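You operate a simulated robot arm through the tools that you are given. There is no shell and no other tool.

Carry out the task below with a simulated robot arm. There is one attempt and no reset: what you move stays moved.

JOB
Unstopper the cone flask, give it one 10 ml dose, stopper it again and swirl it even.
Fine: lay the green stopper before the rocking mixer; dose on the round mat; park the nozzle arm, flask back. Set down upright: cone flask. Where these are worked on the way, their far stop is far enough and under half their travel is too little: nozzle arm.
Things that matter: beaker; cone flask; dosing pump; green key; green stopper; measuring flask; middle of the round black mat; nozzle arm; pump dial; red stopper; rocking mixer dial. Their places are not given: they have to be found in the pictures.

The check looks at the end state, three seconds after you hand in, the way a careful person would. Anything else that was tipped, shoved, dropped, spilled or broken makes it a failure. A push-on lid holds only when it is set on centred and level and pressed home; a screw cap is set on level and turned clockwise until tight.

ROBOT AND FRAMES
A 7-joint arm with a two-finger parallel gripper, fixed in place. Base frame: the origin is at the foot of the arm, x ahead of it, y to its left, z up; the work surface is at about z = 0.85. Units: m, degrees, N and s.
With the tool pointing down near the work surface it reaches from about 0.24 to 0.68 m from the base axis. Its first joint turns from -66.0 to 66.0 degrees. Payload 2.4 kg.
The TCP is the grasp point between the finger pads, 0.03 m short of the fingertips. In the tool frame z runs along the fingers and y along their closing line. The gripper opens to 0.094 m. The fingers are 0.028 m wide and 0.01 m thick; the gripper's body (0.05 by 0.096 m) begins 0.055 m behind the TCP.
Orientation is told as [roll, pitch, yaw] about the base's x, y, z axes, in that order, counted from this pose: with the fingers straight down and closing along the base's y, the tool's x points along the base's -x, its y along +y and its z along -z.

CONTROLS
- The arm moves only by the tool send_rows. Its argument "deltas" is a list of rows, each an object of numbers (a shift or turn left out is 0, a gripper value left out holds the last): "dx", "dy", "dz": the shift along the tool's x, y, z in m; "ax", "ay", "az": the turn, a rotation vector about the tool's x, y, z in degrees; "gripper": the gripper command, from -1 (fully open) to 1 (shut), values between in proportion. In form: [{"dx": .., "dy": .., "dz": .., "ax": .., "ay": .., "az": .., "gripper": ..}, ...]. A call has 1 to 20 rows; each row shifts and turns the commanded pose from where the row before left it, along the tool's axes as they then stand. Rows are played at 5 a second. More than 0.05 m and 8.6 degrees between two rows, or a gripper value outside its range, and nothing of the call is played. A pose out of reach is approached as far as the arm can. The call stops where the force on the tool passes 40 N (or 10 N more than at its start, if that is more) or the arm is blocked; 0.2 s more then pass. The fingers move at their own pace (about 0.153 m/s each) and stop on an object; they squeeze with about 44 N. The grip force told is the motor's: it shows also when the fingers shut on nothing. Time passes only in rows, and 0.2 s behind the last, so rows that do not move let the fingers close. It gives the time, the measured TCP pose, the force on the tool (base axes), the opening and the grip force at its end, in the units of the frame above (readings bear some noise), with the torque about the TCP (base axes, N m) and any sound that the robot's microphone picked up.
- Cameras (640 x 400 px; columns grow to the right, rows downward): "scene" is fixed at [0.0437, 0.4771, 1.4485]; the picture's right is [-0.72, -0.69, 0.00], its down [-0.38, 0.40, -0.83] and it looks along [0.58, -0.60, -0.55] (base axes); focal length 298 px, centre (320, 200). "wrist" rides on the gripper at [0.076, 0.014, -0.103] in the tool frame; the picture's right is [-0.18, 0.98, 0.00], its down [-0.75, -0.14, -0.64] and it looks along [-0.63, -0.12, 0.77] (tool axes); focal length 243 px, centre (320, 200).
- capture(camera): a new picture of that camera. No time passes.
- point_at(camera, pixels): for up to 12 pixels [column, row] of the newest picture of that camera ("zoom" is the newest enlarged one), the place [x, y, z] in the base frame of the surface seen there, good to about 0.002 m. No time passes.
- close_up(camera, box): a new picture of the part [left, top, right, bottom] of that camera's present view, enlarged. No time passes.
- hand_in(): hands the job in; it is judged then, once.

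Leave the gripper open and the arm clear of the work at the hand-in unless told otherwise.

The tools are called after "Emit:" as name(argument=value, ...) on one line, values as JSON. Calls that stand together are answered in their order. send_rows: Moves the arm, as the interface text tells. Its arguments: {"type":"object","properties":{"deltas":{"type":"array"}},"required":["deltas"]} The other tools are called the same way: capture (camera) takes a picture; point_at (camera, pixels) gives the place of the surface under pixels of a picture; close_up (camera, box) takes an enlarged picture of a part of a camera's view; hand_in () hands the job in.

At the start:

```text
clock: 0.0
tcp_pos: [0.3219, -0.0107, 1.29]
tcp_rot: [0.0, 0.0, 0.0]
wrist_force: [0.4, 0.9, -0.7]
moment: [0.01, 0.03, 0.06]
width: 0.0937
gripper_force: 0.1
```

scene: 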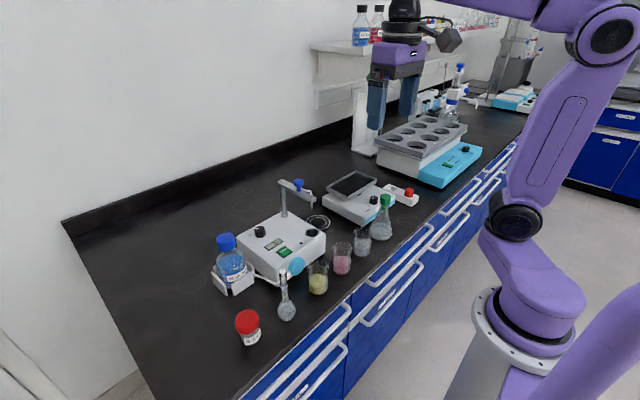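
wrist: 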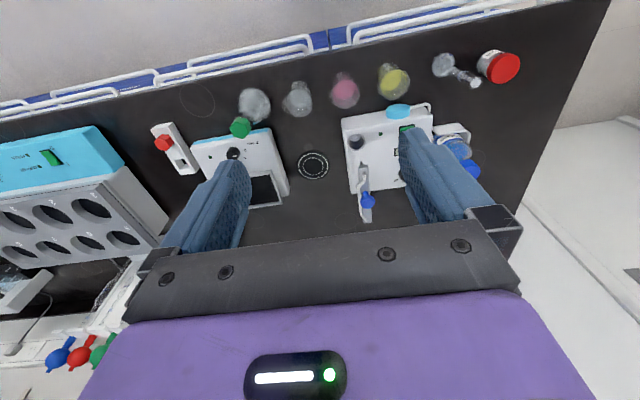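

I start by looking closely at the bench: the pump (about scene 285,245), the mixer (355,195), the cone flask with green stopper (383,220).

Emit:
close_up(camera="scene", box=[200, 160, 360, 260])

Emit:
close_up(camera="scene", box=[290, 150, 450, 250])

Emit:
close_up(camera="scene", box=[200, 250, 360, 350])

Emit:
close_up(camera="wrist", box=[140, 40, 340, 220])

Emit:
close_up(camera="wrist", box=[320, 40, 520, 220])

```text
4.00 times, centred on (280, 210) of scene
```

zoom: 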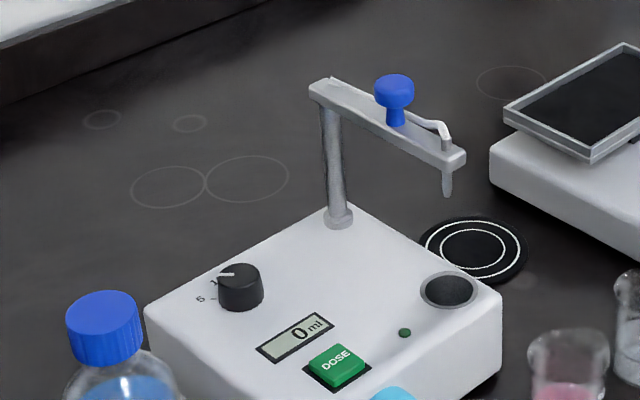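

```text
4.00 times, centred on (370, 200) of scene
```

zoom: 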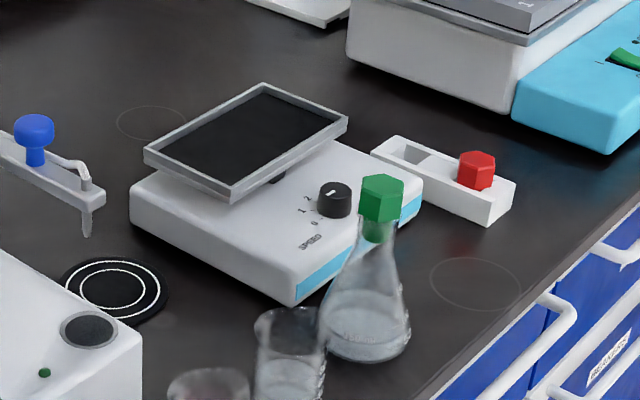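

```text
4.00 times, centred on (280, 300) of scene
```

zoom: 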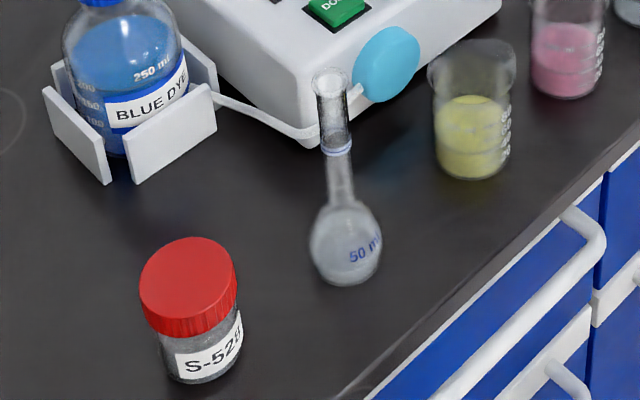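

```text
2.22 times, centred on (240, 130) of wrist
```

zoom: 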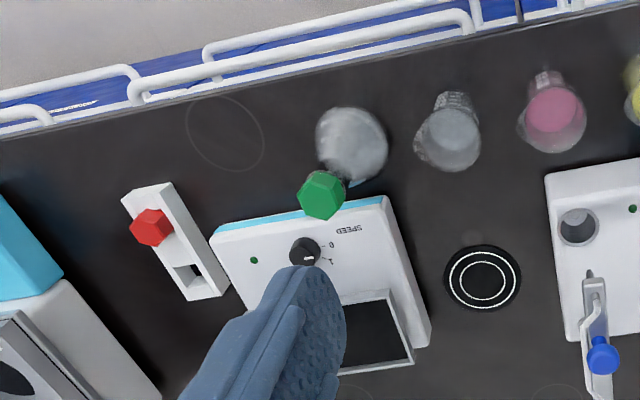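

```text
2.22 times, centred on (420, 130) of wrist
```

zoom: 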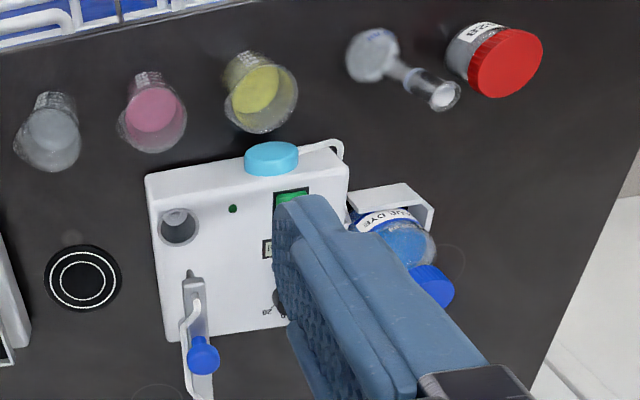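

Next I get the 3D places of what matters, starting with the newest wrist zoom (centred 420,130) and the scene view.

Emit:
point_at(camera="zoom", pixels=[[178, 226], [83, 278], [190, 272], [203, 355], [200, 300], [233, 209], [290, 196], [268, 248], [160, 180], [330, 160], [165, 330], [272, 155]])

Emit:
capture(camera="scene")

```text
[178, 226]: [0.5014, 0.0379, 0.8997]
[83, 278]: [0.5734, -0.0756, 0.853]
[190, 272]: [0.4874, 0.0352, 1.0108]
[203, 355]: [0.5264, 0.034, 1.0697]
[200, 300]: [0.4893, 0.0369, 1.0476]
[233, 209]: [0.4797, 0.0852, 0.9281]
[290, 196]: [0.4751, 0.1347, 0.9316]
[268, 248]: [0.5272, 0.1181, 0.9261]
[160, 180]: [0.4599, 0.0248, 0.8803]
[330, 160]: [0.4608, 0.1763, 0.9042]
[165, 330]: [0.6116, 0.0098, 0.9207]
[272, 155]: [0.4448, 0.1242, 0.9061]
```

```text
taken
```

scene: 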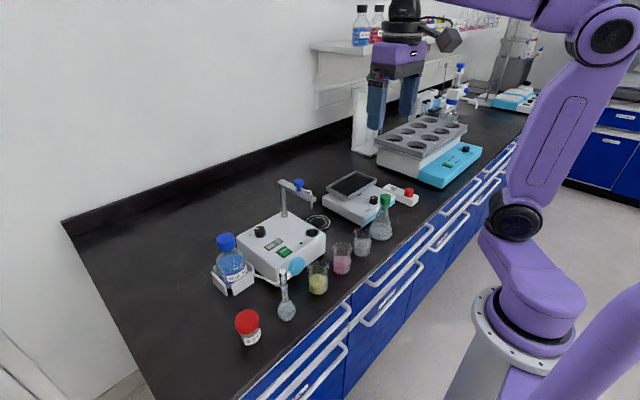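

I enlarge the pump in the scene view again and read places on the arm, post, knob, dial and key.

Emit:
close_up(camera="scene", box=[230, 165, 350, 285])

```text
3.33 times, centred on (290, 225) of scene
```

zoom: 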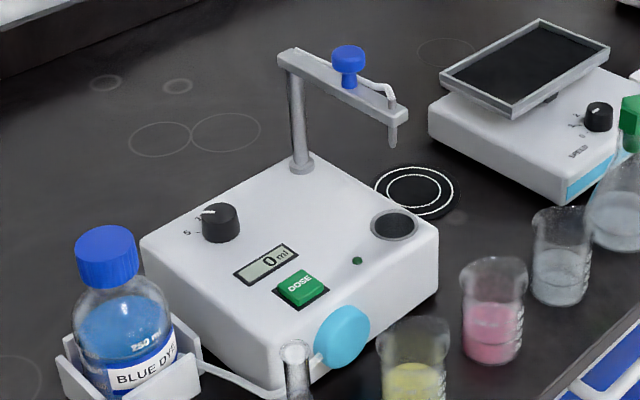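

Emit:
point_at(camera="zoom", pixels=[[302, 165], [288, 58], [348, 55], [349, 80], [400, 112], [393, 142], [212, 211], [222, 222], [300, 286], [412, 187], [395, 222], [357, 261]])

Emit:
close_up(camera="scene", box=[240, 210, 300, 260])

```text
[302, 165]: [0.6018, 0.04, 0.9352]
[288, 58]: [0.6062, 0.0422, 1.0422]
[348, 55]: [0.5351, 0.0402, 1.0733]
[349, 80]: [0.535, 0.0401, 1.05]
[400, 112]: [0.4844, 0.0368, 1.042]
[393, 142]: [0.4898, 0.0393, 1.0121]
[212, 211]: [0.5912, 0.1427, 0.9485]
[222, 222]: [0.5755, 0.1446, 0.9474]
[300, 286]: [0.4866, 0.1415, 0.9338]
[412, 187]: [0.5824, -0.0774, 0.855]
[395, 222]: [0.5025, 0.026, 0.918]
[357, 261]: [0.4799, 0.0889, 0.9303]
```

```text
8.00 times, centred on (270, 235) of scene
```

zoom: 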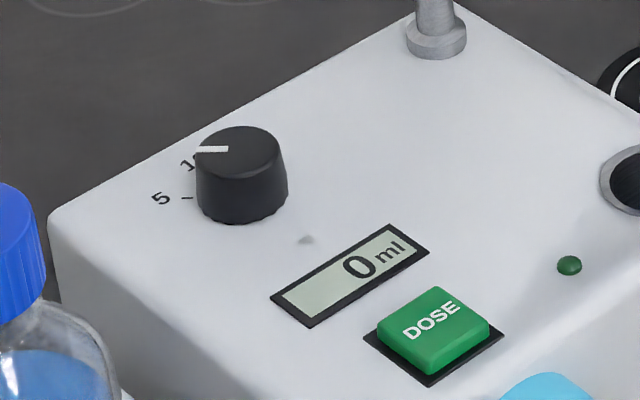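

The dial label behind the knob (zoom 190,160) is partly hidden. I bring the wrist camera over the pump to read it: TCP to about (0.42, 0.16, 1.15).

Emit:
send_rows(deltas=[{"dx": -0.0164, "dy": 0.0284, "dz": 0.0234}, {"dx": -0.0164, "dy": 0.0284, "dz": 0.0234}, {"dx": -0.0164, "dy": 0.0284, "dz": 0.0234}, {"dx": -0.0164, "dy": 0.0284, "dz": 0.0234}, {"dx": -0.0164, "dy": 0.0284, "dz": 0.0234}, {"dx": -0.0164, "dy": 0.0284, "dz": 0.0234}, {}])

Emit:
capture(camera="wrist")

```text
clock: 1.6
tcp_pos: [0.42, 0.1625, 1.1477]
tcp_rot: [0.1, -0.1, 0.1]
wrist_force: [-0.1, 0.2, -0.6]
moment: [0.04, 0.02, -0.02]
width: 0.0941
gripper_force: 0.0
```

```text
taken
```

wrist: 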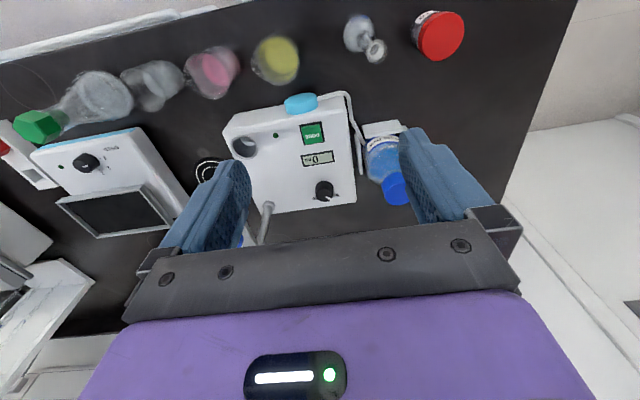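

The dial is at about (325,190) in the wrist picture; I enlarge it and the mixer.

Emit:
close_up(camera="wrist", box=[270, 110, 370, 220])

Emit:
close_up(camera="wrist", box=[300, 170, 350, 210])

Emit:
close_up(camera="wrist", box=[0, 50, 200, 240])

```text
3.64 times, centred on (320, 165) of wrist
```

zoom: 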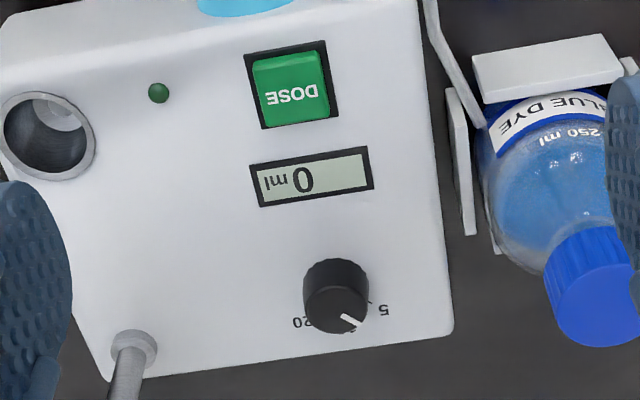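

```text
10.00 times, centred on (325, 190) of wrist
```

zoom: 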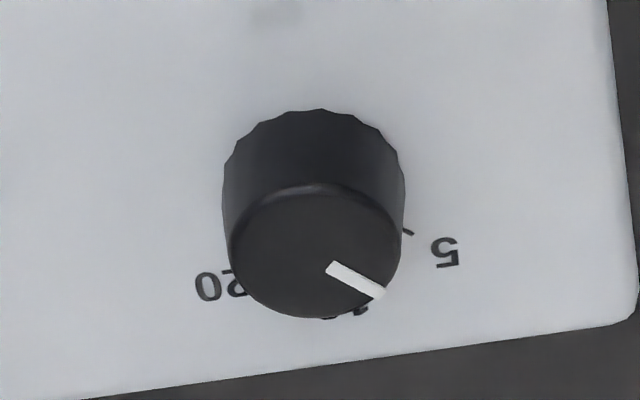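

```text
2.11 times, centred on (100, 145) of wrist
```

zoom: 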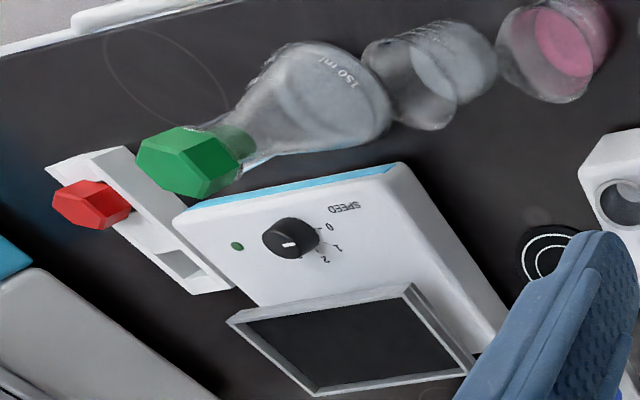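

The dial reads 5, a hidden label (10?) and 20; the pointer stands between. I move forward to see it from above.

Emit:
send_rows(deltas=[{"dx": -0.04}, {"dx": -0.04}, {"dx": -0.04}, {"dx": -0.04}, {"dx": -0.035}, {}])

Emit:
close_up(camera="wrist", box=[250, 0, 410, 120])

Emit:
capture(camera="wrist")

```text
clock: 3.0
tcp_pos: [0.617, 0.1617, 1.1494]
tcp_rot: [0.1, 0.1, 0.0]
wrist_force: [-0.9, 0.5, -0.5]
moment: [-0.01, -0.02, -0.03]
width: 0.0941
gripper_force: 0.0
```

```text
3.33 times, centred on (330, 60) of wrist
```

zoom: 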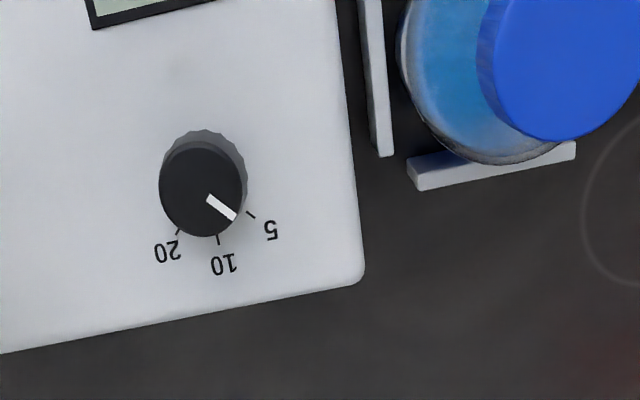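

```text
taken
```

wrist: 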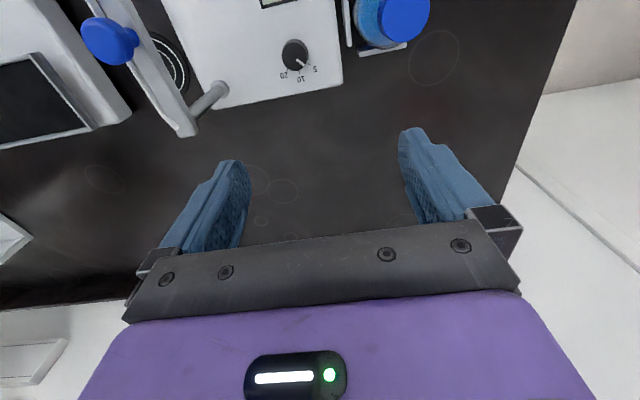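

Now it is plain: labels 20 (167,250), 10 (224,264), 5 (271,229), pointer about at 5. I read the tick and pointer places.

Emit:
close_up(camera="wrist", box=[270, 25, 330, 95])

```text
5.71 times, centred on (300, 60) of wrist
```

zoom: 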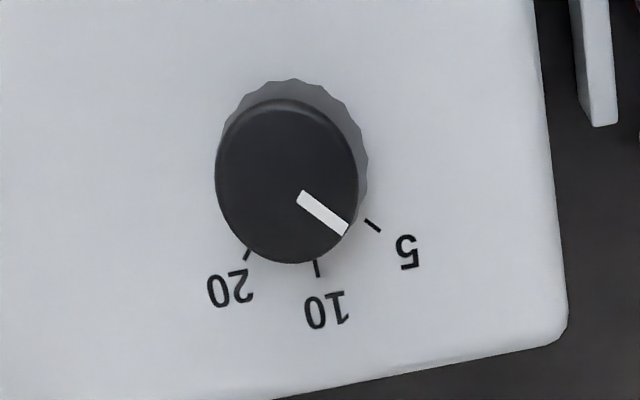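

Emit:
point_at(camera="zoom", pixels=[[287, 181], [302, 197], [344, 228], [372, 225], [317, 269], [247, 254], [287, 105], [220, 175], [355, 180], [285, 258], [300, 85], [364, 170]])

```text
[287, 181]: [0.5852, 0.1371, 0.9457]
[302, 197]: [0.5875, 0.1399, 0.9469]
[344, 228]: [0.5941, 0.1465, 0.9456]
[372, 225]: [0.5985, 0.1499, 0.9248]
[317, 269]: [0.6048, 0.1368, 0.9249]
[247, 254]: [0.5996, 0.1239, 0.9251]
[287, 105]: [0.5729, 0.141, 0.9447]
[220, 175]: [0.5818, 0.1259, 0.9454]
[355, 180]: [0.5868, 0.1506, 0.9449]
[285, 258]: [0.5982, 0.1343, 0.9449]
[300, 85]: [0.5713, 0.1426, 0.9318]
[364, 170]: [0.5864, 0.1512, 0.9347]
```

The knob's top centre is near (0.585, 0.138, 0.945); pointer at about 42°, tick 10 at about −5°, so it has to turn about 45° clockwise seen from above. I check the dye bottle and the nozzle arm for clearance before descending.

Emit:
capture(camera="wrist")

Emit:
point_at(camera="wrist", pixels=[[403, 17], [365, 25], [380, 52], [348, 20], [382, 12], [110, 40], [130, 38], [185, 130], [192, 110], [160, 55], [340, 83], [228, 90]])

```text
taken
```

wrist: 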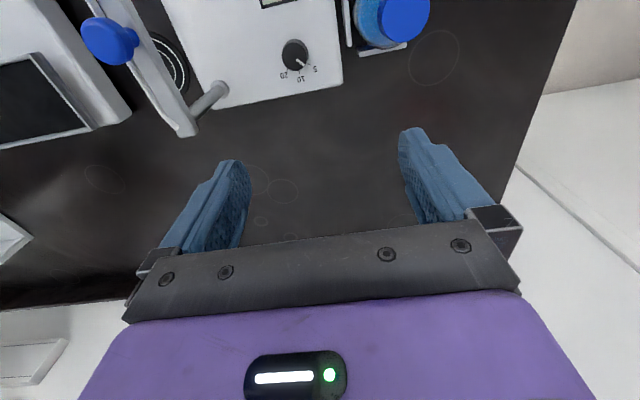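

```text
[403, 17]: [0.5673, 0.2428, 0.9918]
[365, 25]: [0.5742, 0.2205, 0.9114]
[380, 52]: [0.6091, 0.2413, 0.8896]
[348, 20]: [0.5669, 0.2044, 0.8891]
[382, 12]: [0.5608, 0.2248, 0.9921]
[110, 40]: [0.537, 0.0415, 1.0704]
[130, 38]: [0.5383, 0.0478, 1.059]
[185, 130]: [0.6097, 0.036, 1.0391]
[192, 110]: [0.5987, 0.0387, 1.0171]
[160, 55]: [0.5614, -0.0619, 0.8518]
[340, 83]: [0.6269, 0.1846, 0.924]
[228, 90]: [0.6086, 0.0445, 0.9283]
```

Descend over the knob with the fingers half open to about 0.05 m, stopping at z≈1.00 for a check.

Emit:
send_rows(deltas=[{"dx": 0.015, "dy": -0.0107, "gripper": -0.06}, {"dx": 0.0153, "dy": -0.0107}, {"dz": 0.04}, {"dz": 0.04}, {"dz": 0.04}, {"dz": 0.02}, {}])

Emit:
capture(camera="wrist")

Emit:
close_up(camera="scene", box=[210, 150, 330, 270])

```text
clock: 4.6
tcp_pos: [0.5837, 0.1372, 1.0117]
tcp_rot: [0.0, 0.0, 0.0]
wrist_force: [-0.4, -0.2, -0.6]
moment: [0.04, -0.01, 0.0]
width: 0.0497
gripper_force: 0.0
```

```text
taken
```

wrist: 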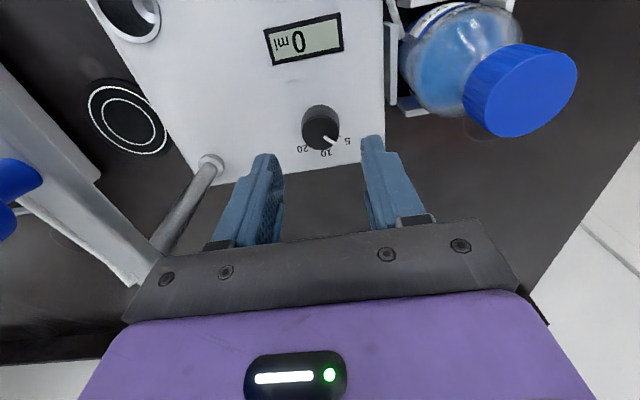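

```text
3.33 times, centred on (270, 210) of scene
```

zoom: 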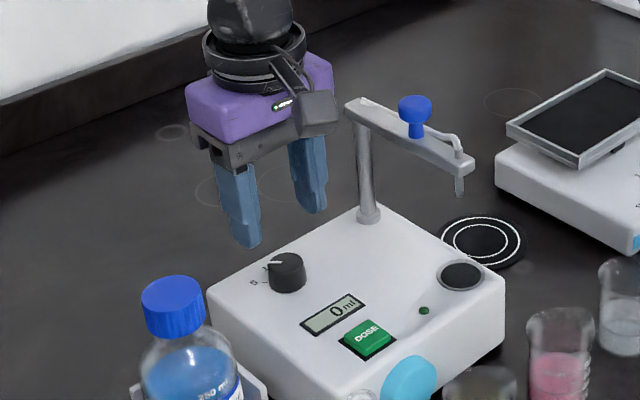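

Clear all round. I descend so the fingertips are about 3 mm above the panel, and close on the knob.

Emit:
send_rows(deltas=[{"dz": 0.03}, {"dz": 0.022}, {}, {"gripper": 1}, {}, {}])

Emit:
close_up(camera="wrist", box=[220, 80, 420, 240])

```text
clock: 6.0
tcp_pos: [0.5856, 0.1388, 0.9583]
tcp_rot: [-0.2, 0.0, -0.1]
wrist_force: [-0.4, -11.2, -3.4]
moment: [-0.35, -0.17, 0.05]
width: 0.0292
gripper_force: 45.5
```

```text
2.50 times, centred on (320, 160) of wrist
```

zoom: 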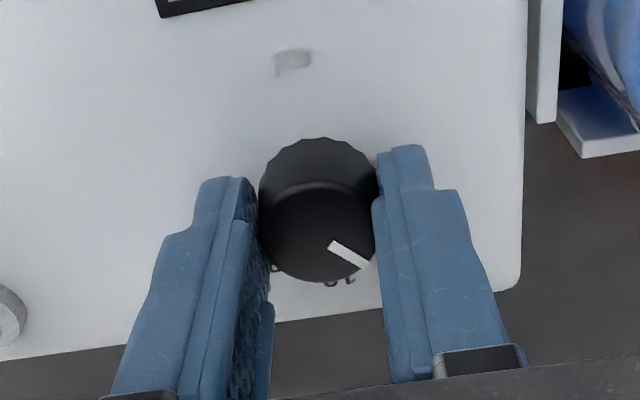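

The knob is gripped (width 0.029). I turn it clockwise 45° in steps.

Emit:
send_rows(deltas=[{"dy": -0.0007, "az": 7.5}, {"az": 7.5}, {"az": 7.5}, {"az": 7.5}, {"az": 7.5}, {"az": 7.5}, {}])

Emit:
close_up(camera="wrist", box=[220, 80, 420, 240])

```text
clock: 7.6
tcp_pos: [0.5856, 0.1381, 0.9573]
tcp_rot: [-0.1, -0.1, -45.1]
wrist_force: [-4.6, -11.3, 12.5]
moment: [-0.54, -0.03, 0.0]
width: 0.0294
gripper_force: 44.6
```

```text
2.50 times, centred on (320, 160) of wrist
```

zoom: 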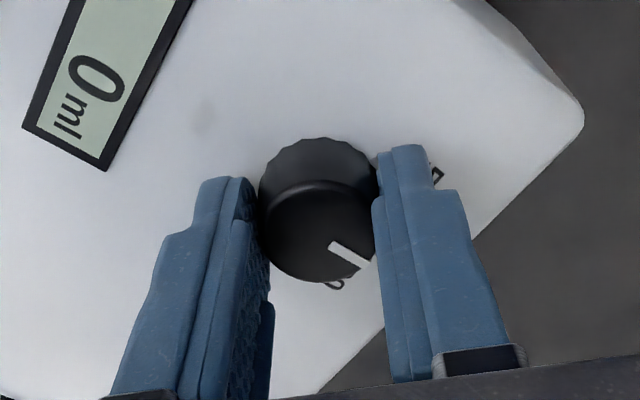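

The knob followed. I open the fingers, rise, and look at the pointer.

Emit:
send_rows(deltas=[{"gripper": 0.1}, {}, {"dz": -0.04}, {"dz": -0.04}, {"dz": -0.04}, {"dz": -0.04}, {"az": -7.5, "dz": -0.02}, {"az": -7.5}, {"az": -7.5}, {"az": -7.5}, {"az": -7.5}, {"az": -7.5}, {}])

Emit:
close_up(camera="wrist", box=[250, 30, 350, 130])

```text
clock: 10.4
tcp_pos: [0.5856, 0.1371, 1.1368]
tcp_rot: [0.0, 0.0, 0.0]
wrist_force: [-0.7, 0.3, -0.7]
moment: [0.01, 0.01, 0.01]
width: 0.0423
gripper_force: 0.1
```

```text
4.00 times, centred on (300, 80) of wrist
```

zoom: 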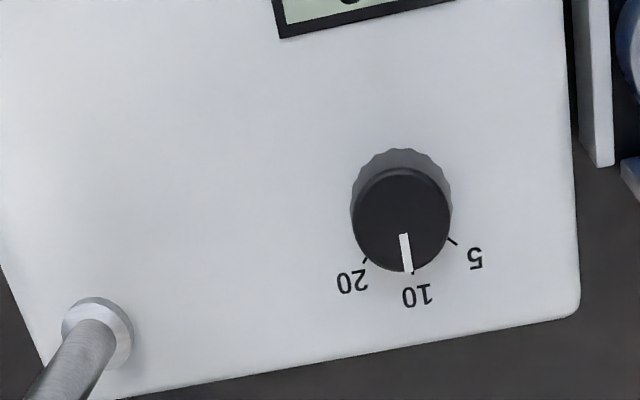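

Pointer stands at 10. Next I locate the flask, stopper, mixer and stopper stand in the scene picture.

Emit:
close_up(camera="scene", box=[350, 180, 430, 250])

```text
5.71 times, centred on (390, 215) of scene
```

zoom: 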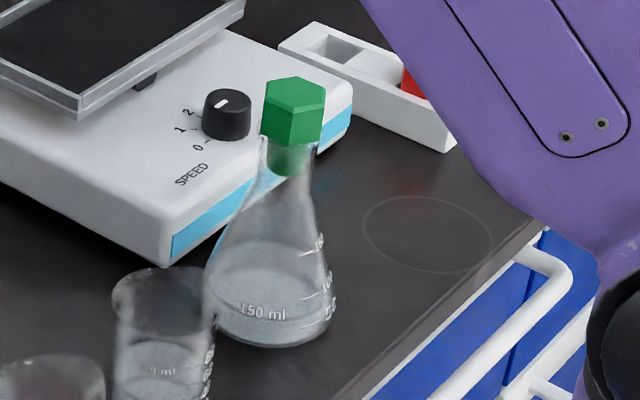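

Emit:
point_at(camera="zoom", pixels=[[297, 93], [268, 100], [325, 108], [292, 140], [290, 160], [318, 145], [265, 145], [268, 340], [335, 320], [215, 290], [428, 235], [228, 105]])

Emit:
point_at(camera="zoom", pixels=[[160, 260], [165, 235], [350, 85], [345, 125], [445, 140], [280, 50], [455, 150], [300, 60], [330, 48], [410, 85], [545, 225], [360, 375]])

```text
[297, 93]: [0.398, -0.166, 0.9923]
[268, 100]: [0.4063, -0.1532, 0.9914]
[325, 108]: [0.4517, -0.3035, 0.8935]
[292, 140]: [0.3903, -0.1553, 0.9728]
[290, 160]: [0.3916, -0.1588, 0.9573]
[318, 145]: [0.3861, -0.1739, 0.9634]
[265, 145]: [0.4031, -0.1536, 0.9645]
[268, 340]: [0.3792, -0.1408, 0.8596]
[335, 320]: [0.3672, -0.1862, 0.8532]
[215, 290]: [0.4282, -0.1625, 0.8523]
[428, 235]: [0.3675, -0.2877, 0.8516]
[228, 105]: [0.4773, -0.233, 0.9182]
```

```text
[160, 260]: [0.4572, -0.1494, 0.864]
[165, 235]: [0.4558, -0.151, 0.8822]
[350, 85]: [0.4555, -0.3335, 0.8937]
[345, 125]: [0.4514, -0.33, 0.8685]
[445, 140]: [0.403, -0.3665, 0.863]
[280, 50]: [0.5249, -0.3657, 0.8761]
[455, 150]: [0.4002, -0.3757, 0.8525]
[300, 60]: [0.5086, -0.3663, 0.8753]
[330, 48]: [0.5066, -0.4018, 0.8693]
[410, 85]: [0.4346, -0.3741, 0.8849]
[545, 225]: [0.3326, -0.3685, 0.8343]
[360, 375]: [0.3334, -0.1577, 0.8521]
```

The flask stands at about (0.396,−0.165), stopper head z≈0.967–0.992. I raise and bring the wrist camera over it for a better look, opening the gripper.

Emit:
send_rows(deltas=[{"dz": -0.04}, {"dz": -0.023}, {"dx": 0.0251, "dy": -0.0341}, {"dx": 0.0251, "dy": -0.0341}, {"dx": 0.0251, "dy": -0.0341}, {"dx": 0.0251, "dy": -0.0341}, {"dx": 0.0251, "dy": -0.0341}, {"dx": 0.0251, "dy": -0.0341}, {"dx": 0.0251, "dy": -0.0341}, {"dx": 0.0251, "dy": -0.0341}, {"dx": 0.0251, "dy": -0.0341, "gripper": -1}, {}])

Emit:
capture(camera="wrist")

Emit:
close_up(camera="wrist", box=[200, 40, 420, 200])

```text
clock: 13.0
tcp_pos: [0.3566, -0.1723, 1.203]
tcp_rot: [-0.1, 0.0, 0.1]
wrist_force: [-0.2, -1.0, 0.0]
moment: [0.02, -0.01, -0.01]
width: 0.0939
gripper_force: 0.0
```

```text
taken
```

wrist: 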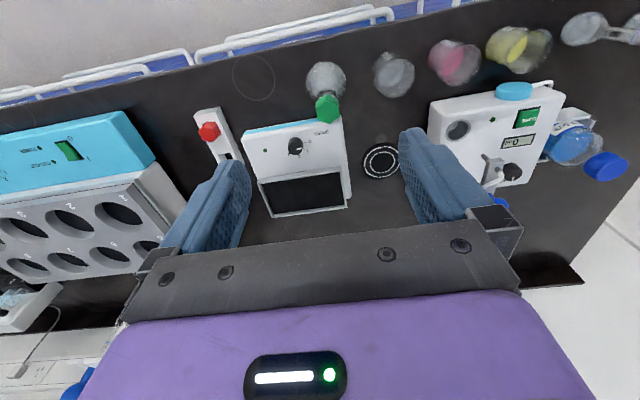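

```text
2.50 times, centred on (310, 120) of wrist
```

zoom: 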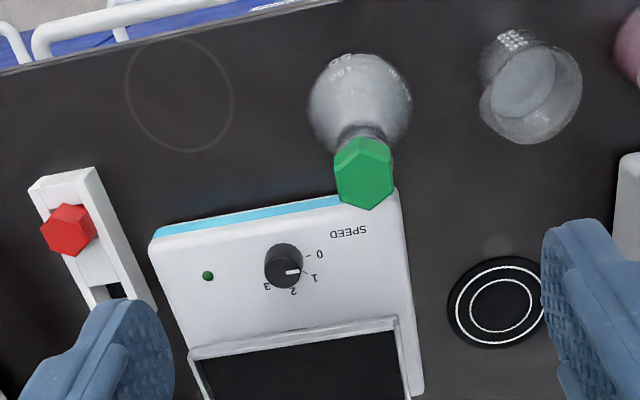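

I read places of the stopper head (zoom 363,170), flask body, clear beaker, mat, ring mark, mixer corners.

Emit:
point_at(camera="zoom", pixels=[[363, 160], [336, 155], [392, 160], [363, 140], [371, 205], [313, 110], [408, 110], [360, 57], [498, 303], [180, 95], [489, 90], [580, 90]])

Emit:
point_at(camera="zoom", pixels=[[497, 259], [498, 347], [449, 305], [543, 300], [150, 240], [400, 195], [422, 395], [283, 258], [68, 225], [528, 143], [505, 75], [110, 290]])

```text
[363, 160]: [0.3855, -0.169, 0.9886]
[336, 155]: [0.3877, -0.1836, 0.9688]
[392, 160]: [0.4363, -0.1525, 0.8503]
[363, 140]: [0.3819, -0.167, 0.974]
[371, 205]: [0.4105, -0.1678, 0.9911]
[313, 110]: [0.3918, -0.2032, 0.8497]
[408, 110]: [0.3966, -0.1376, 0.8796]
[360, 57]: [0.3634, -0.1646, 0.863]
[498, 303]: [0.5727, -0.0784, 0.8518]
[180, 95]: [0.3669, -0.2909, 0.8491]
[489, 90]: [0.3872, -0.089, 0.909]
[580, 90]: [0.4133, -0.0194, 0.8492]
```

```text
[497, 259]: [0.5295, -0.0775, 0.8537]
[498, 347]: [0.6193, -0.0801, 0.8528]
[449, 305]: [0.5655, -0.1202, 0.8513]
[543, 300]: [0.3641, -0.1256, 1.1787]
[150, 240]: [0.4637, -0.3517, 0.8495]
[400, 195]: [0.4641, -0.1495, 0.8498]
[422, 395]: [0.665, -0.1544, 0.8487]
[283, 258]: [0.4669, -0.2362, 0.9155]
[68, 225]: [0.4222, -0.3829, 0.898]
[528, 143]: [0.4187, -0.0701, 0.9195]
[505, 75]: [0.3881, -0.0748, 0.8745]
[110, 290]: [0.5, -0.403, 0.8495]
```

I take a closer look at the hex head for the angle of its flats.

Emit:
close_up(camera="wrist", box=[290, 50, 370, 130])

```text
5.00 times, centred on (330, 90) of wrist
```

zoom: 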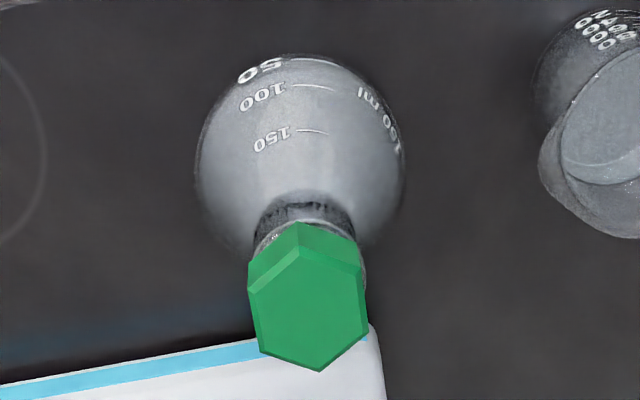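

Emit:
point_at(camera="zoom", pixels=[[300, 250], [254, 292], [262, 349], [320, 366], [364, 334], [358, 272], [309, 308], [300, 225], [318, 205], [265, 235], [352, 225], [308, 200]])

```text
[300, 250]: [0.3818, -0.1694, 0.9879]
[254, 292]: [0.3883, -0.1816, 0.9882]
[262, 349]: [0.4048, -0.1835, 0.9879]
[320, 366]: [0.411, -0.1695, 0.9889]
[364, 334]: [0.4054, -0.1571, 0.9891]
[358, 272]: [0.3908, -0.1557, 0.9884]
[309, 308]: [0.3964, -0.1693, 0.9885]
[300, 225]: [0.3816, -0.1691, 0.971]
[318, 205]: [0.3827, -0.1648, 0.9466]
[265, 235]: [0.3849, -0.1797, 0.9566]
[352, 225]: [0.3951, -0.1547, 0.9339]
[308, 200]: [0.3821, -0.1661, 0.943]
```

The hex head is centred at about (0.397, −0.1695), top z≈0.989, its flats lying along x turned about −6°. I move above it, turn the tool 6° clockwise and go down to z≈1.06, fingers half open.

Emit:
send_rows(deltas=[{"dx": -0.019, "gripper": -0.2}, {"dx": -0.019}, {"az": 6.0}, {"dz": 0.04}, {"dz": 0.04}, {"dz": 0.04}, {"dz": 0.02}, {}])

Emit:
capture(camera="wrist")

Emit:
close_up(camera="scene", box=[340, 140, 440, 250])

```text
clock: 14.8
tcp_pos: [0.3976, -0.1686, 1.0588]
tcp_rot: [0.0, 0.0, -6.0]
wrist_force: [-0.2, 0.4, 0.3]
moment: [0.01, 0.02, 0.02]
width: 0.0564
gripper_force: 0.1
```

```text
taken
```

wrist: 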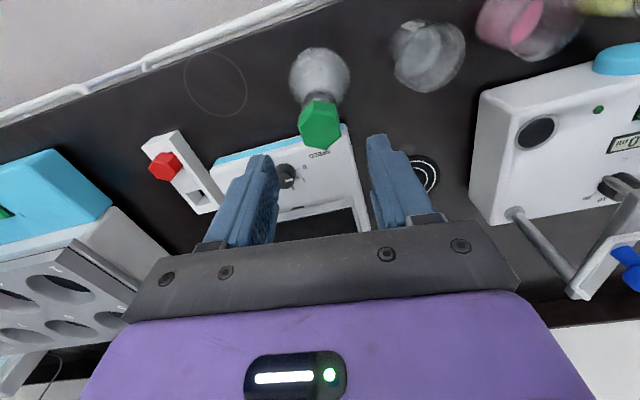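

```text
3.64 times, centred on (390, 195) of scene
```

zoom: 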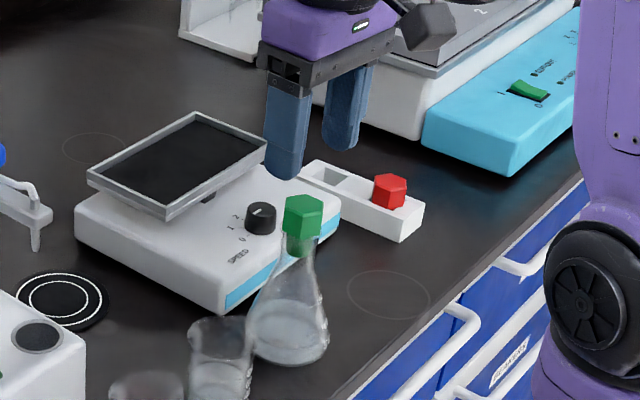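

Aligned. I lower to TCP z≈1.000 (fingertips around 0.970, at the head only) and close.

Emit:
send_rows(deltas=[{"dz": 0.03}, {"dz": 0.03}, {}, {"gripper": 1}, {}, {}])

Emit:
close_up(camera="scene", box=[340, 150, 440, 250])

Emit:
close_up(camera="wrist", box=[240, 60, 400, 220])

```text
clock: 16.2
tcp_pos: [0.3993, -0.1696, 0.9996]
tcp_rot: [0.0, 0.1, -6.0]
wrist_force: [0.0, -0.3, 0.3]
moment: [0.0, -0.01, -0.01]
width: 0.0252
gripper_force: 43.8
```

```text
4.00 times, centred on (390, 200) of scene
```

zoom: 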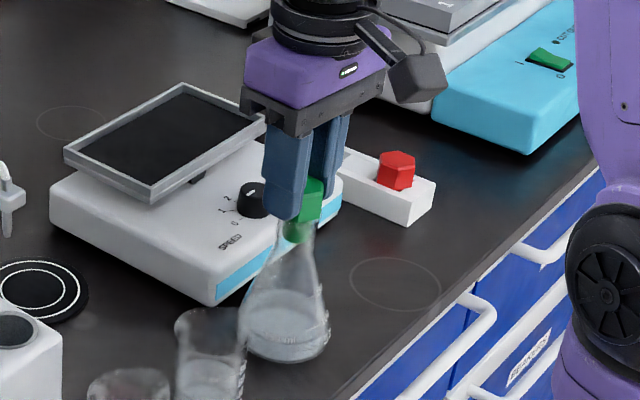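

```text
2.50 times, centred on (320, 140) of wrist
```

zoom: 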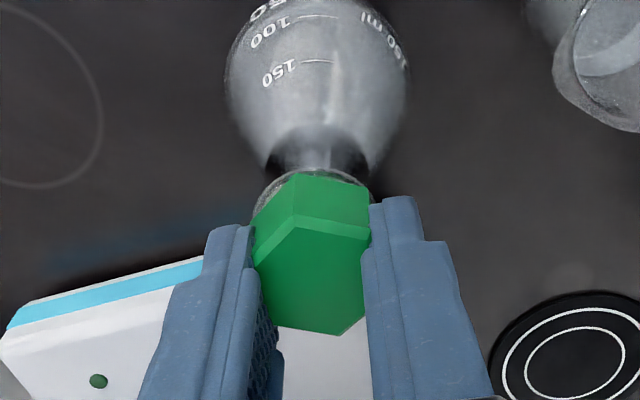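

The head is gripped square (0.0252 m). I pull up slowly and watch whether the flask stays.

Emit:
send_rows(deltas=[{"dz": -0.002}, {"dz": -0.002}, {"dz": -0.002}, {}])

Emit:
close_up(camera="scene", box=[340, 150, 440, 250])

Emit:
close_up(camera="wrist", box=[240, 60, 400, 220])

```text
clock: 17.2
tcp_pos: [0.3985, -0.1672, 1.0081]
tcp_rot: [0.0, 0.1, -6.0]
wrist_force: [-0.2, 0.6, -0.6]
moment: [0.05, 0.01, 0.01]
width: 0.025
gripper_force: 43.9
```

```text
4.00 times, centred on (390, 200) of scene
```

zoom: 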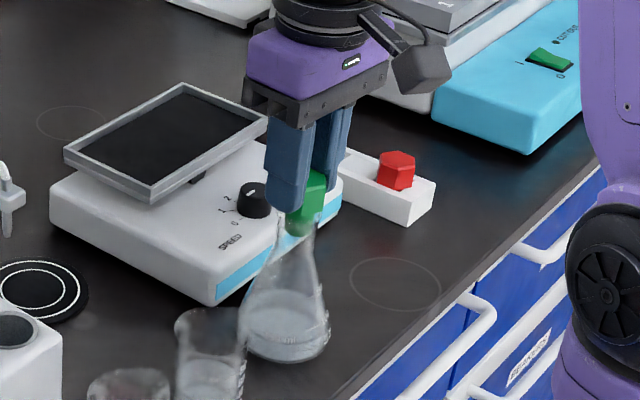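

```text
2.50 times, centred on (320, 140) of wrist
```

zoom: 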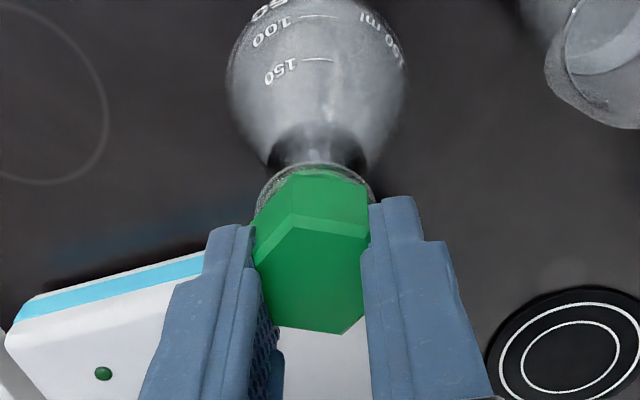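

The flask stays put while the plug rises. I keep lifting gently.

Emit:
send_rows(deltas=[{"dz": -0.004}, {"dz": -0.004}, {"dz": -0.004}, {"dz": -0.004}, {"dz": -0.006}, {"dz": -0.01}, {"dz": -0.02}, {}])

Emit:
close_up(camera="scene", box=[340, 150, 440, 250])

Emit:
close_up(camera="wrist", box=[240, 60, 400, 220])

```text
clock: 19.0
tcp_pos: [0.3965, -0.1699, 1.058]
tcp_rot: [0.0, 0.0, -6.0]
wrist_force: [1.0, 0.1, 0.3]
moment: [0.02, -0.01, 0.0]
width: 0.0242
gripper_force: 44.2
```

```text
4.00 times, centred on (390, 200) of scene
```

zoom: 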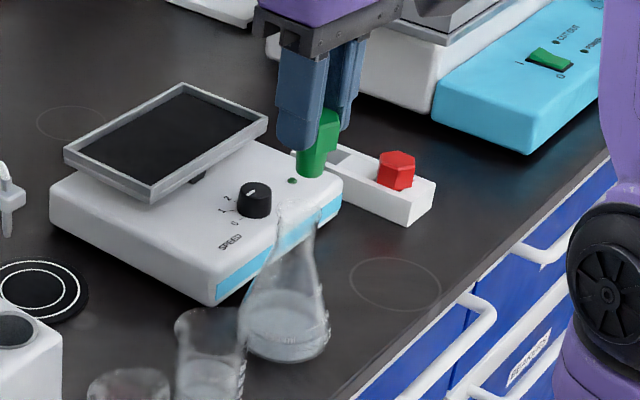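

```text
2.50 times, centred on (320, 140) of wrist
```

zoom: 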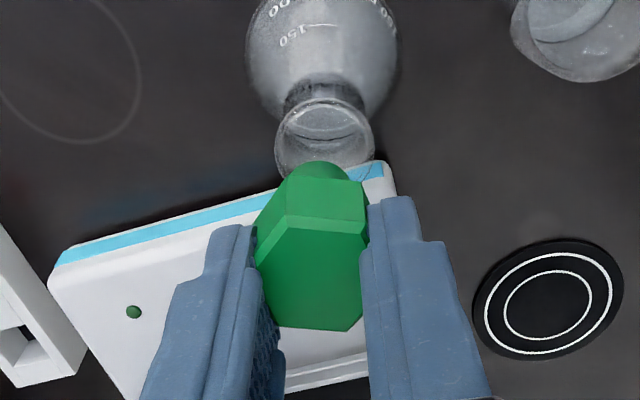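

The stopper is free. I carry it to the strip before the mixer, about (0.396, −0.265), and lower to near the surface.

Emit:
send_rows(deltas=[{"dx": -0.0025, "dy": -0.0238}, {"dx": -0.0025, "dy": -0.0238}, {"dx": -0.0025, "dy": -0.0238}, {"dx": -0.0025, "dy": -0.0238}, {"dz": 0.04}, {"dz": 0.04}, {"dz": 0.04}, {"dz": 0.02}, {}])

Emit:
close_up(camera="scene", box=[350, 150, 450, 250])

Emit:
close_up(camera="wrist", box=[240, 60, 400, 220])

```text
clock: 21.0
tcp_pos: [0.396, -0.2646, 0.9179]
tcp_rot: [0.0, 0.0, -6.0]
wrist_force: [-0.4, -0.2, 0.3]
moment: [0.02, 0.0, 0.03]
width: 0.0264
gripper_force: 43.3
```

```text
4.00 times, centred on (400, 200) of scene
```

zoom: 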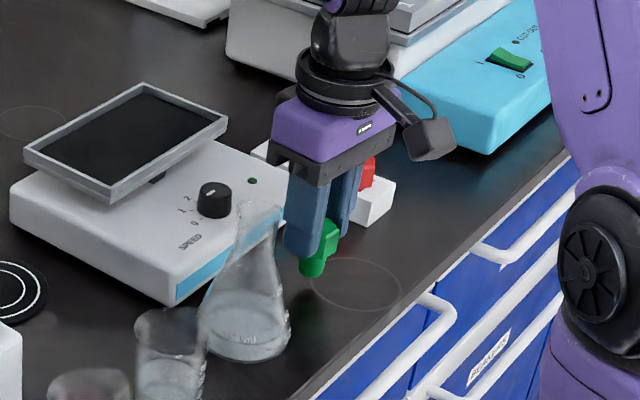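

```text
2.50 times, centred on (320, 140) of wrist
```

zoom: 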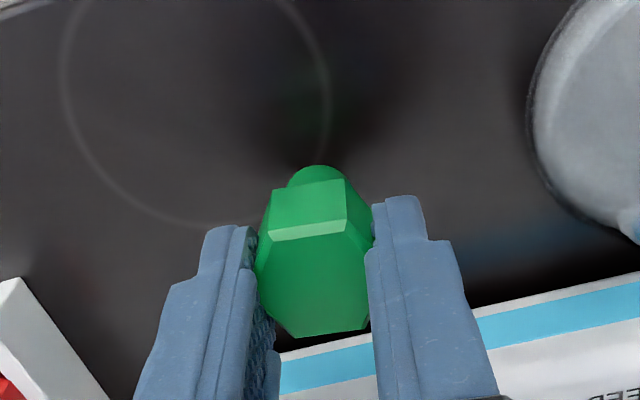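

The head looks turned in the fingers; I look closer.

Emit:
close_up(camera="scene", box=[410, 190, 450, 225])

Emit:
close_up(camera="wrist", box=[290, 110, 350, 160])

```text
11.43 times, centred on (430, 208) of scene
```

zoom: 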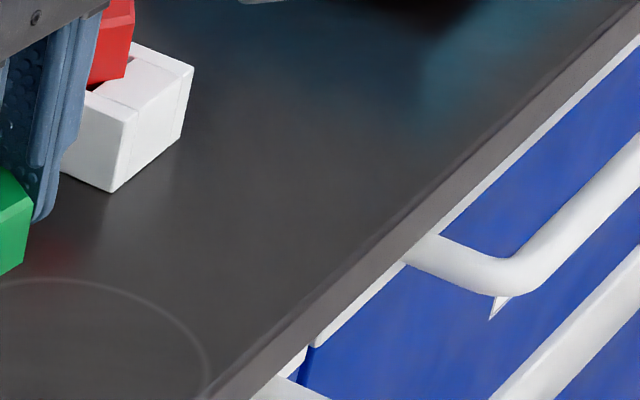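

```text
8.00 times, centred on (320, 135) of wrist
```

zoom: 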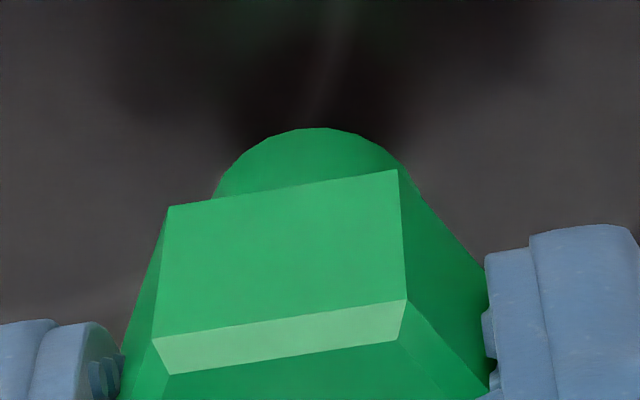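

Emit:
close_up(camera="wrist", box=[280, 110, 360, 210])

Emit:
point_at(camera="zoom", pixels=[[265, 110], [362, 85], [370, 145], [270, 160], [300, 130], [320, 70], [290, 200], [350, 200], [320, 250], [300, 280], [360, 280], [325, 180]])

Emit:
close_up(camera="scene", box=[410, 180, 450, 230])

```text
4.00 times, centred on (320, 160) of wrist
```

zoom: 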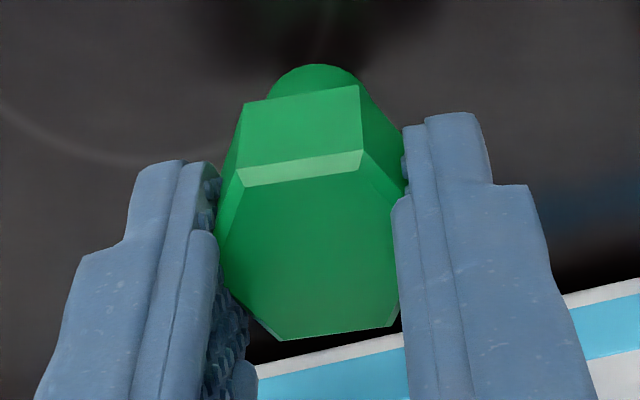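

```text
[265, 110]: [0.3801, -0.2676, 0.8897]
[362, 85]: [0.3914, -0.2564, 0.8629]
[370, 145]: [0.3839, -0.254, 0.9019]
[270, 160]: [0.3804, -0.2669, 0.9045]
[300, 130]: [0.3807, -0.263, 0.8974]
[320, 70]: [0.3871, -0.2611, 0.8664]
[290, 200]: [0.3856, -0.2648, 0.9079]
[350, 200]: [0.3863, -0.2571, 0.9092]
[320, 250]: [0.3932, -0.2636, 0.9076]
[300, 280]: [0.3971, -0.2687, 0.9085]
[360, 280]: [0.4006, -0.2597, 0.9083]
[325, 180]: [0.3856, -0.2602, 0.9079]
```

```text
8.00 times, centred on (430, 205) of scene
```

zoom: 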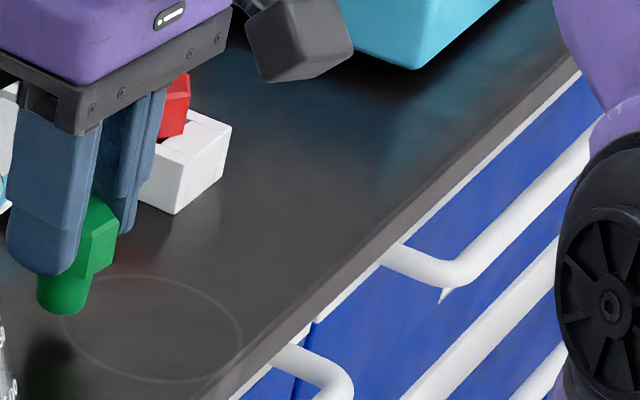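

The stopper is upright in the grip (top face level at z≈0.908), only turned about its own axis. I lower slowly to contact.

Emit:
send_rows(deltas=[{"dz": 0.004}, {"dz": 0.003}, {"dz": 0.002}, {}])

Emit:
close_up(camera="scene", box=[390, 180, 450, 230])

```text
clock: 22.0
tcp_pos: [0.3969, -0.2648, 0.9092]
tcp_rot: [0.1, 0.0, -6.0]
wrist_force: [-0.1, 0.2, -0.2]
moment: [-0.01, 0.0, 0.03]
width: 0.0267
gripper_force: 43.9
```

```text
8.00 times, centred on (420, 205) of scene
```

zoom: 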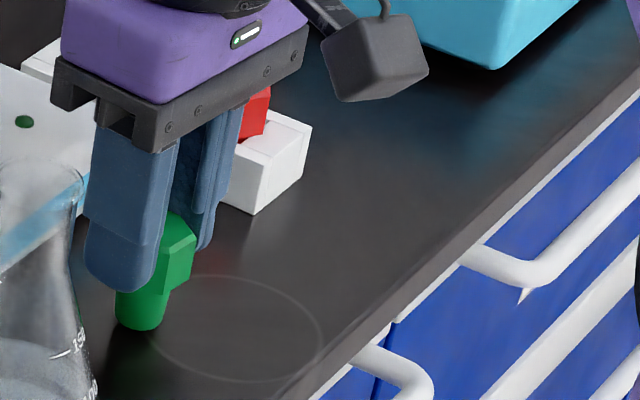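

Emit:
send_rows(deltas=[{"dz": 0.002}, {"dz": 0.002}, {}])

Emit:
point_at(camera="zoom", pixels=[[140, 315], [140, 300], [118, 300], [165, 295]])

```text
clock: 22.8
tcp_pos: [0.397, -0.2651, 0.9064]
tcp_rot: [0.0, -0.1, -6.0]
wrist_force: [-2.0, 0.6, 11.1]
moment: [0.03, 0.13, 0.02]
width: 0.0267
gripper_force: 44.0
```

```text
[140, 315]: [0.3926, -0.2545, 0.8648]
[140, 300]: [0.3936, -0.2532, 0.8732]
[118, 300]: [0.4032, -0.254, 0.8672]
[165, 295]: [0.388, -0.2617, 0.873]
```

Contact (11 N). I ease off half a millimetre, open a little, and look whether the stopper stands.

Emit:
send_rows(deltas=[{"dz": -0.001}, {}, {"gripper": 0.25}, {}])

Emit:
close_up(camera="wrist", box=[260, 90, 380, 210])

Emit:
close_up(camera="scene", box=[390, 180, 450, 230])

```text
clock: 23.8
tcp_pos: [0.3986, -0.2647, 0.9058]
tcp_rot: [-0.1, 0.1, -6.0]
wrist_force: [-0.4, 0.1, 0.2]
moment: [0.03, -0.01, 0.01]
width: 0.0353
gripper_force: 0.0
```

```text
3.33 times, centred on (320, 150) of wrist
```

zoom: 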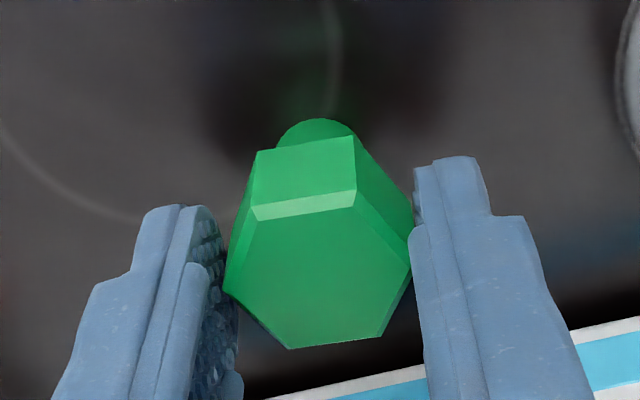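

```text
8.00 times, centred on (420, 205) of scene
```

zoom: 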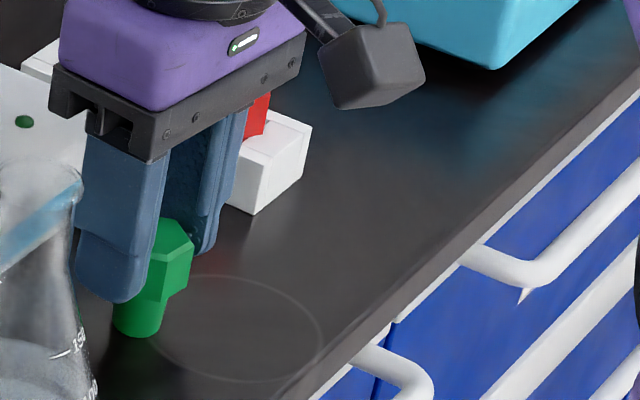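

It stands by itself. I open slightly more and rise straight up.

Emit:
send_rows(deltas=[{"gripper": -0.06}, {}, {"dz": -0.02}, {"dz": -0.04}, {"dz": -0.04}, {"dz": -0.04}, {}])

Emit:
capture(camera="wrist")

Emit:
close_up(camera="scene", box=[340, 160, 440, 250])

```text
clock: 25.4
tcp_pos: [0.397, -0.2638, 1.0471]
tcp_rot: [0.2, 0.1, -6.0]
wrist_force: [0.0, -0.3, -1.6]
moment: [0.01, -0.01, 0.02]
width: 0.0497
gripper_force: 0.2
```

```text
taken
```

wrist: 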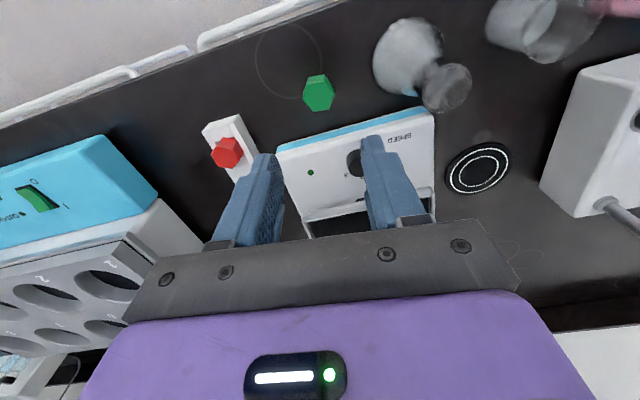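

```text
4.44 times, centred on (390, 205) of scene
```

zoom: 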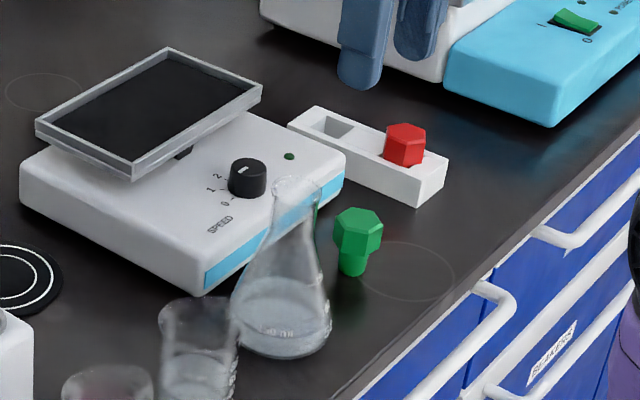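

The stopper stands upright. I now measure the open flask's rim and neck, the mixer tray height and the stopper's place.

Emit:
point_at(camera="zoom", pixels=[[297, 180], [275, 183], [320, 187], [297, 195], [278, 215], [312, 215], [265, 250], [240, 300], [330, 310], [358, 222], [150, 110], [262, 90]])

Emit:
close_up(camera="wrist", box=[360, 0, 500, 130])

```text
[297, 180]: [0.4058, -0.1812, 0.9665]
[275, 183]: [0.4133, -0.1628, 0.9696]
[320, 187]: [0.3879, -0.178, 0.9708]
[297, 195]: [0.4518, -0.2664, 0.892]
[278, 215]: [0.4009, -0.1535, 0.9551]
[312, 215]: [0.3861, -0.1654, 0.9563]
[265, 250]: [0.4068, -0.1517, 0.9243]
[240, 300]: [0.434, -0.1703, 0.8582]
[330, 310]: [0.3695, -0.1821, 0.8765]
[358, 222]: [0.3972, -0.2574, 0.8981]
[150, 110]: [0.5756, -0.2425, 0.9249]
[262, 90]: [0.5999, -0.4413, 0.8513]
```

```text
3.08 times, centred on (430, 65) of wrist
```

zoom: 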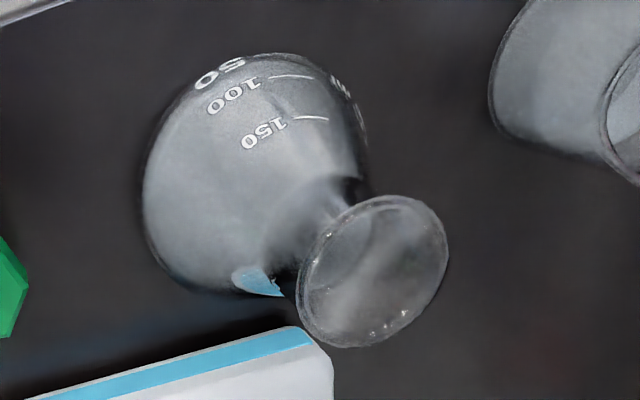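

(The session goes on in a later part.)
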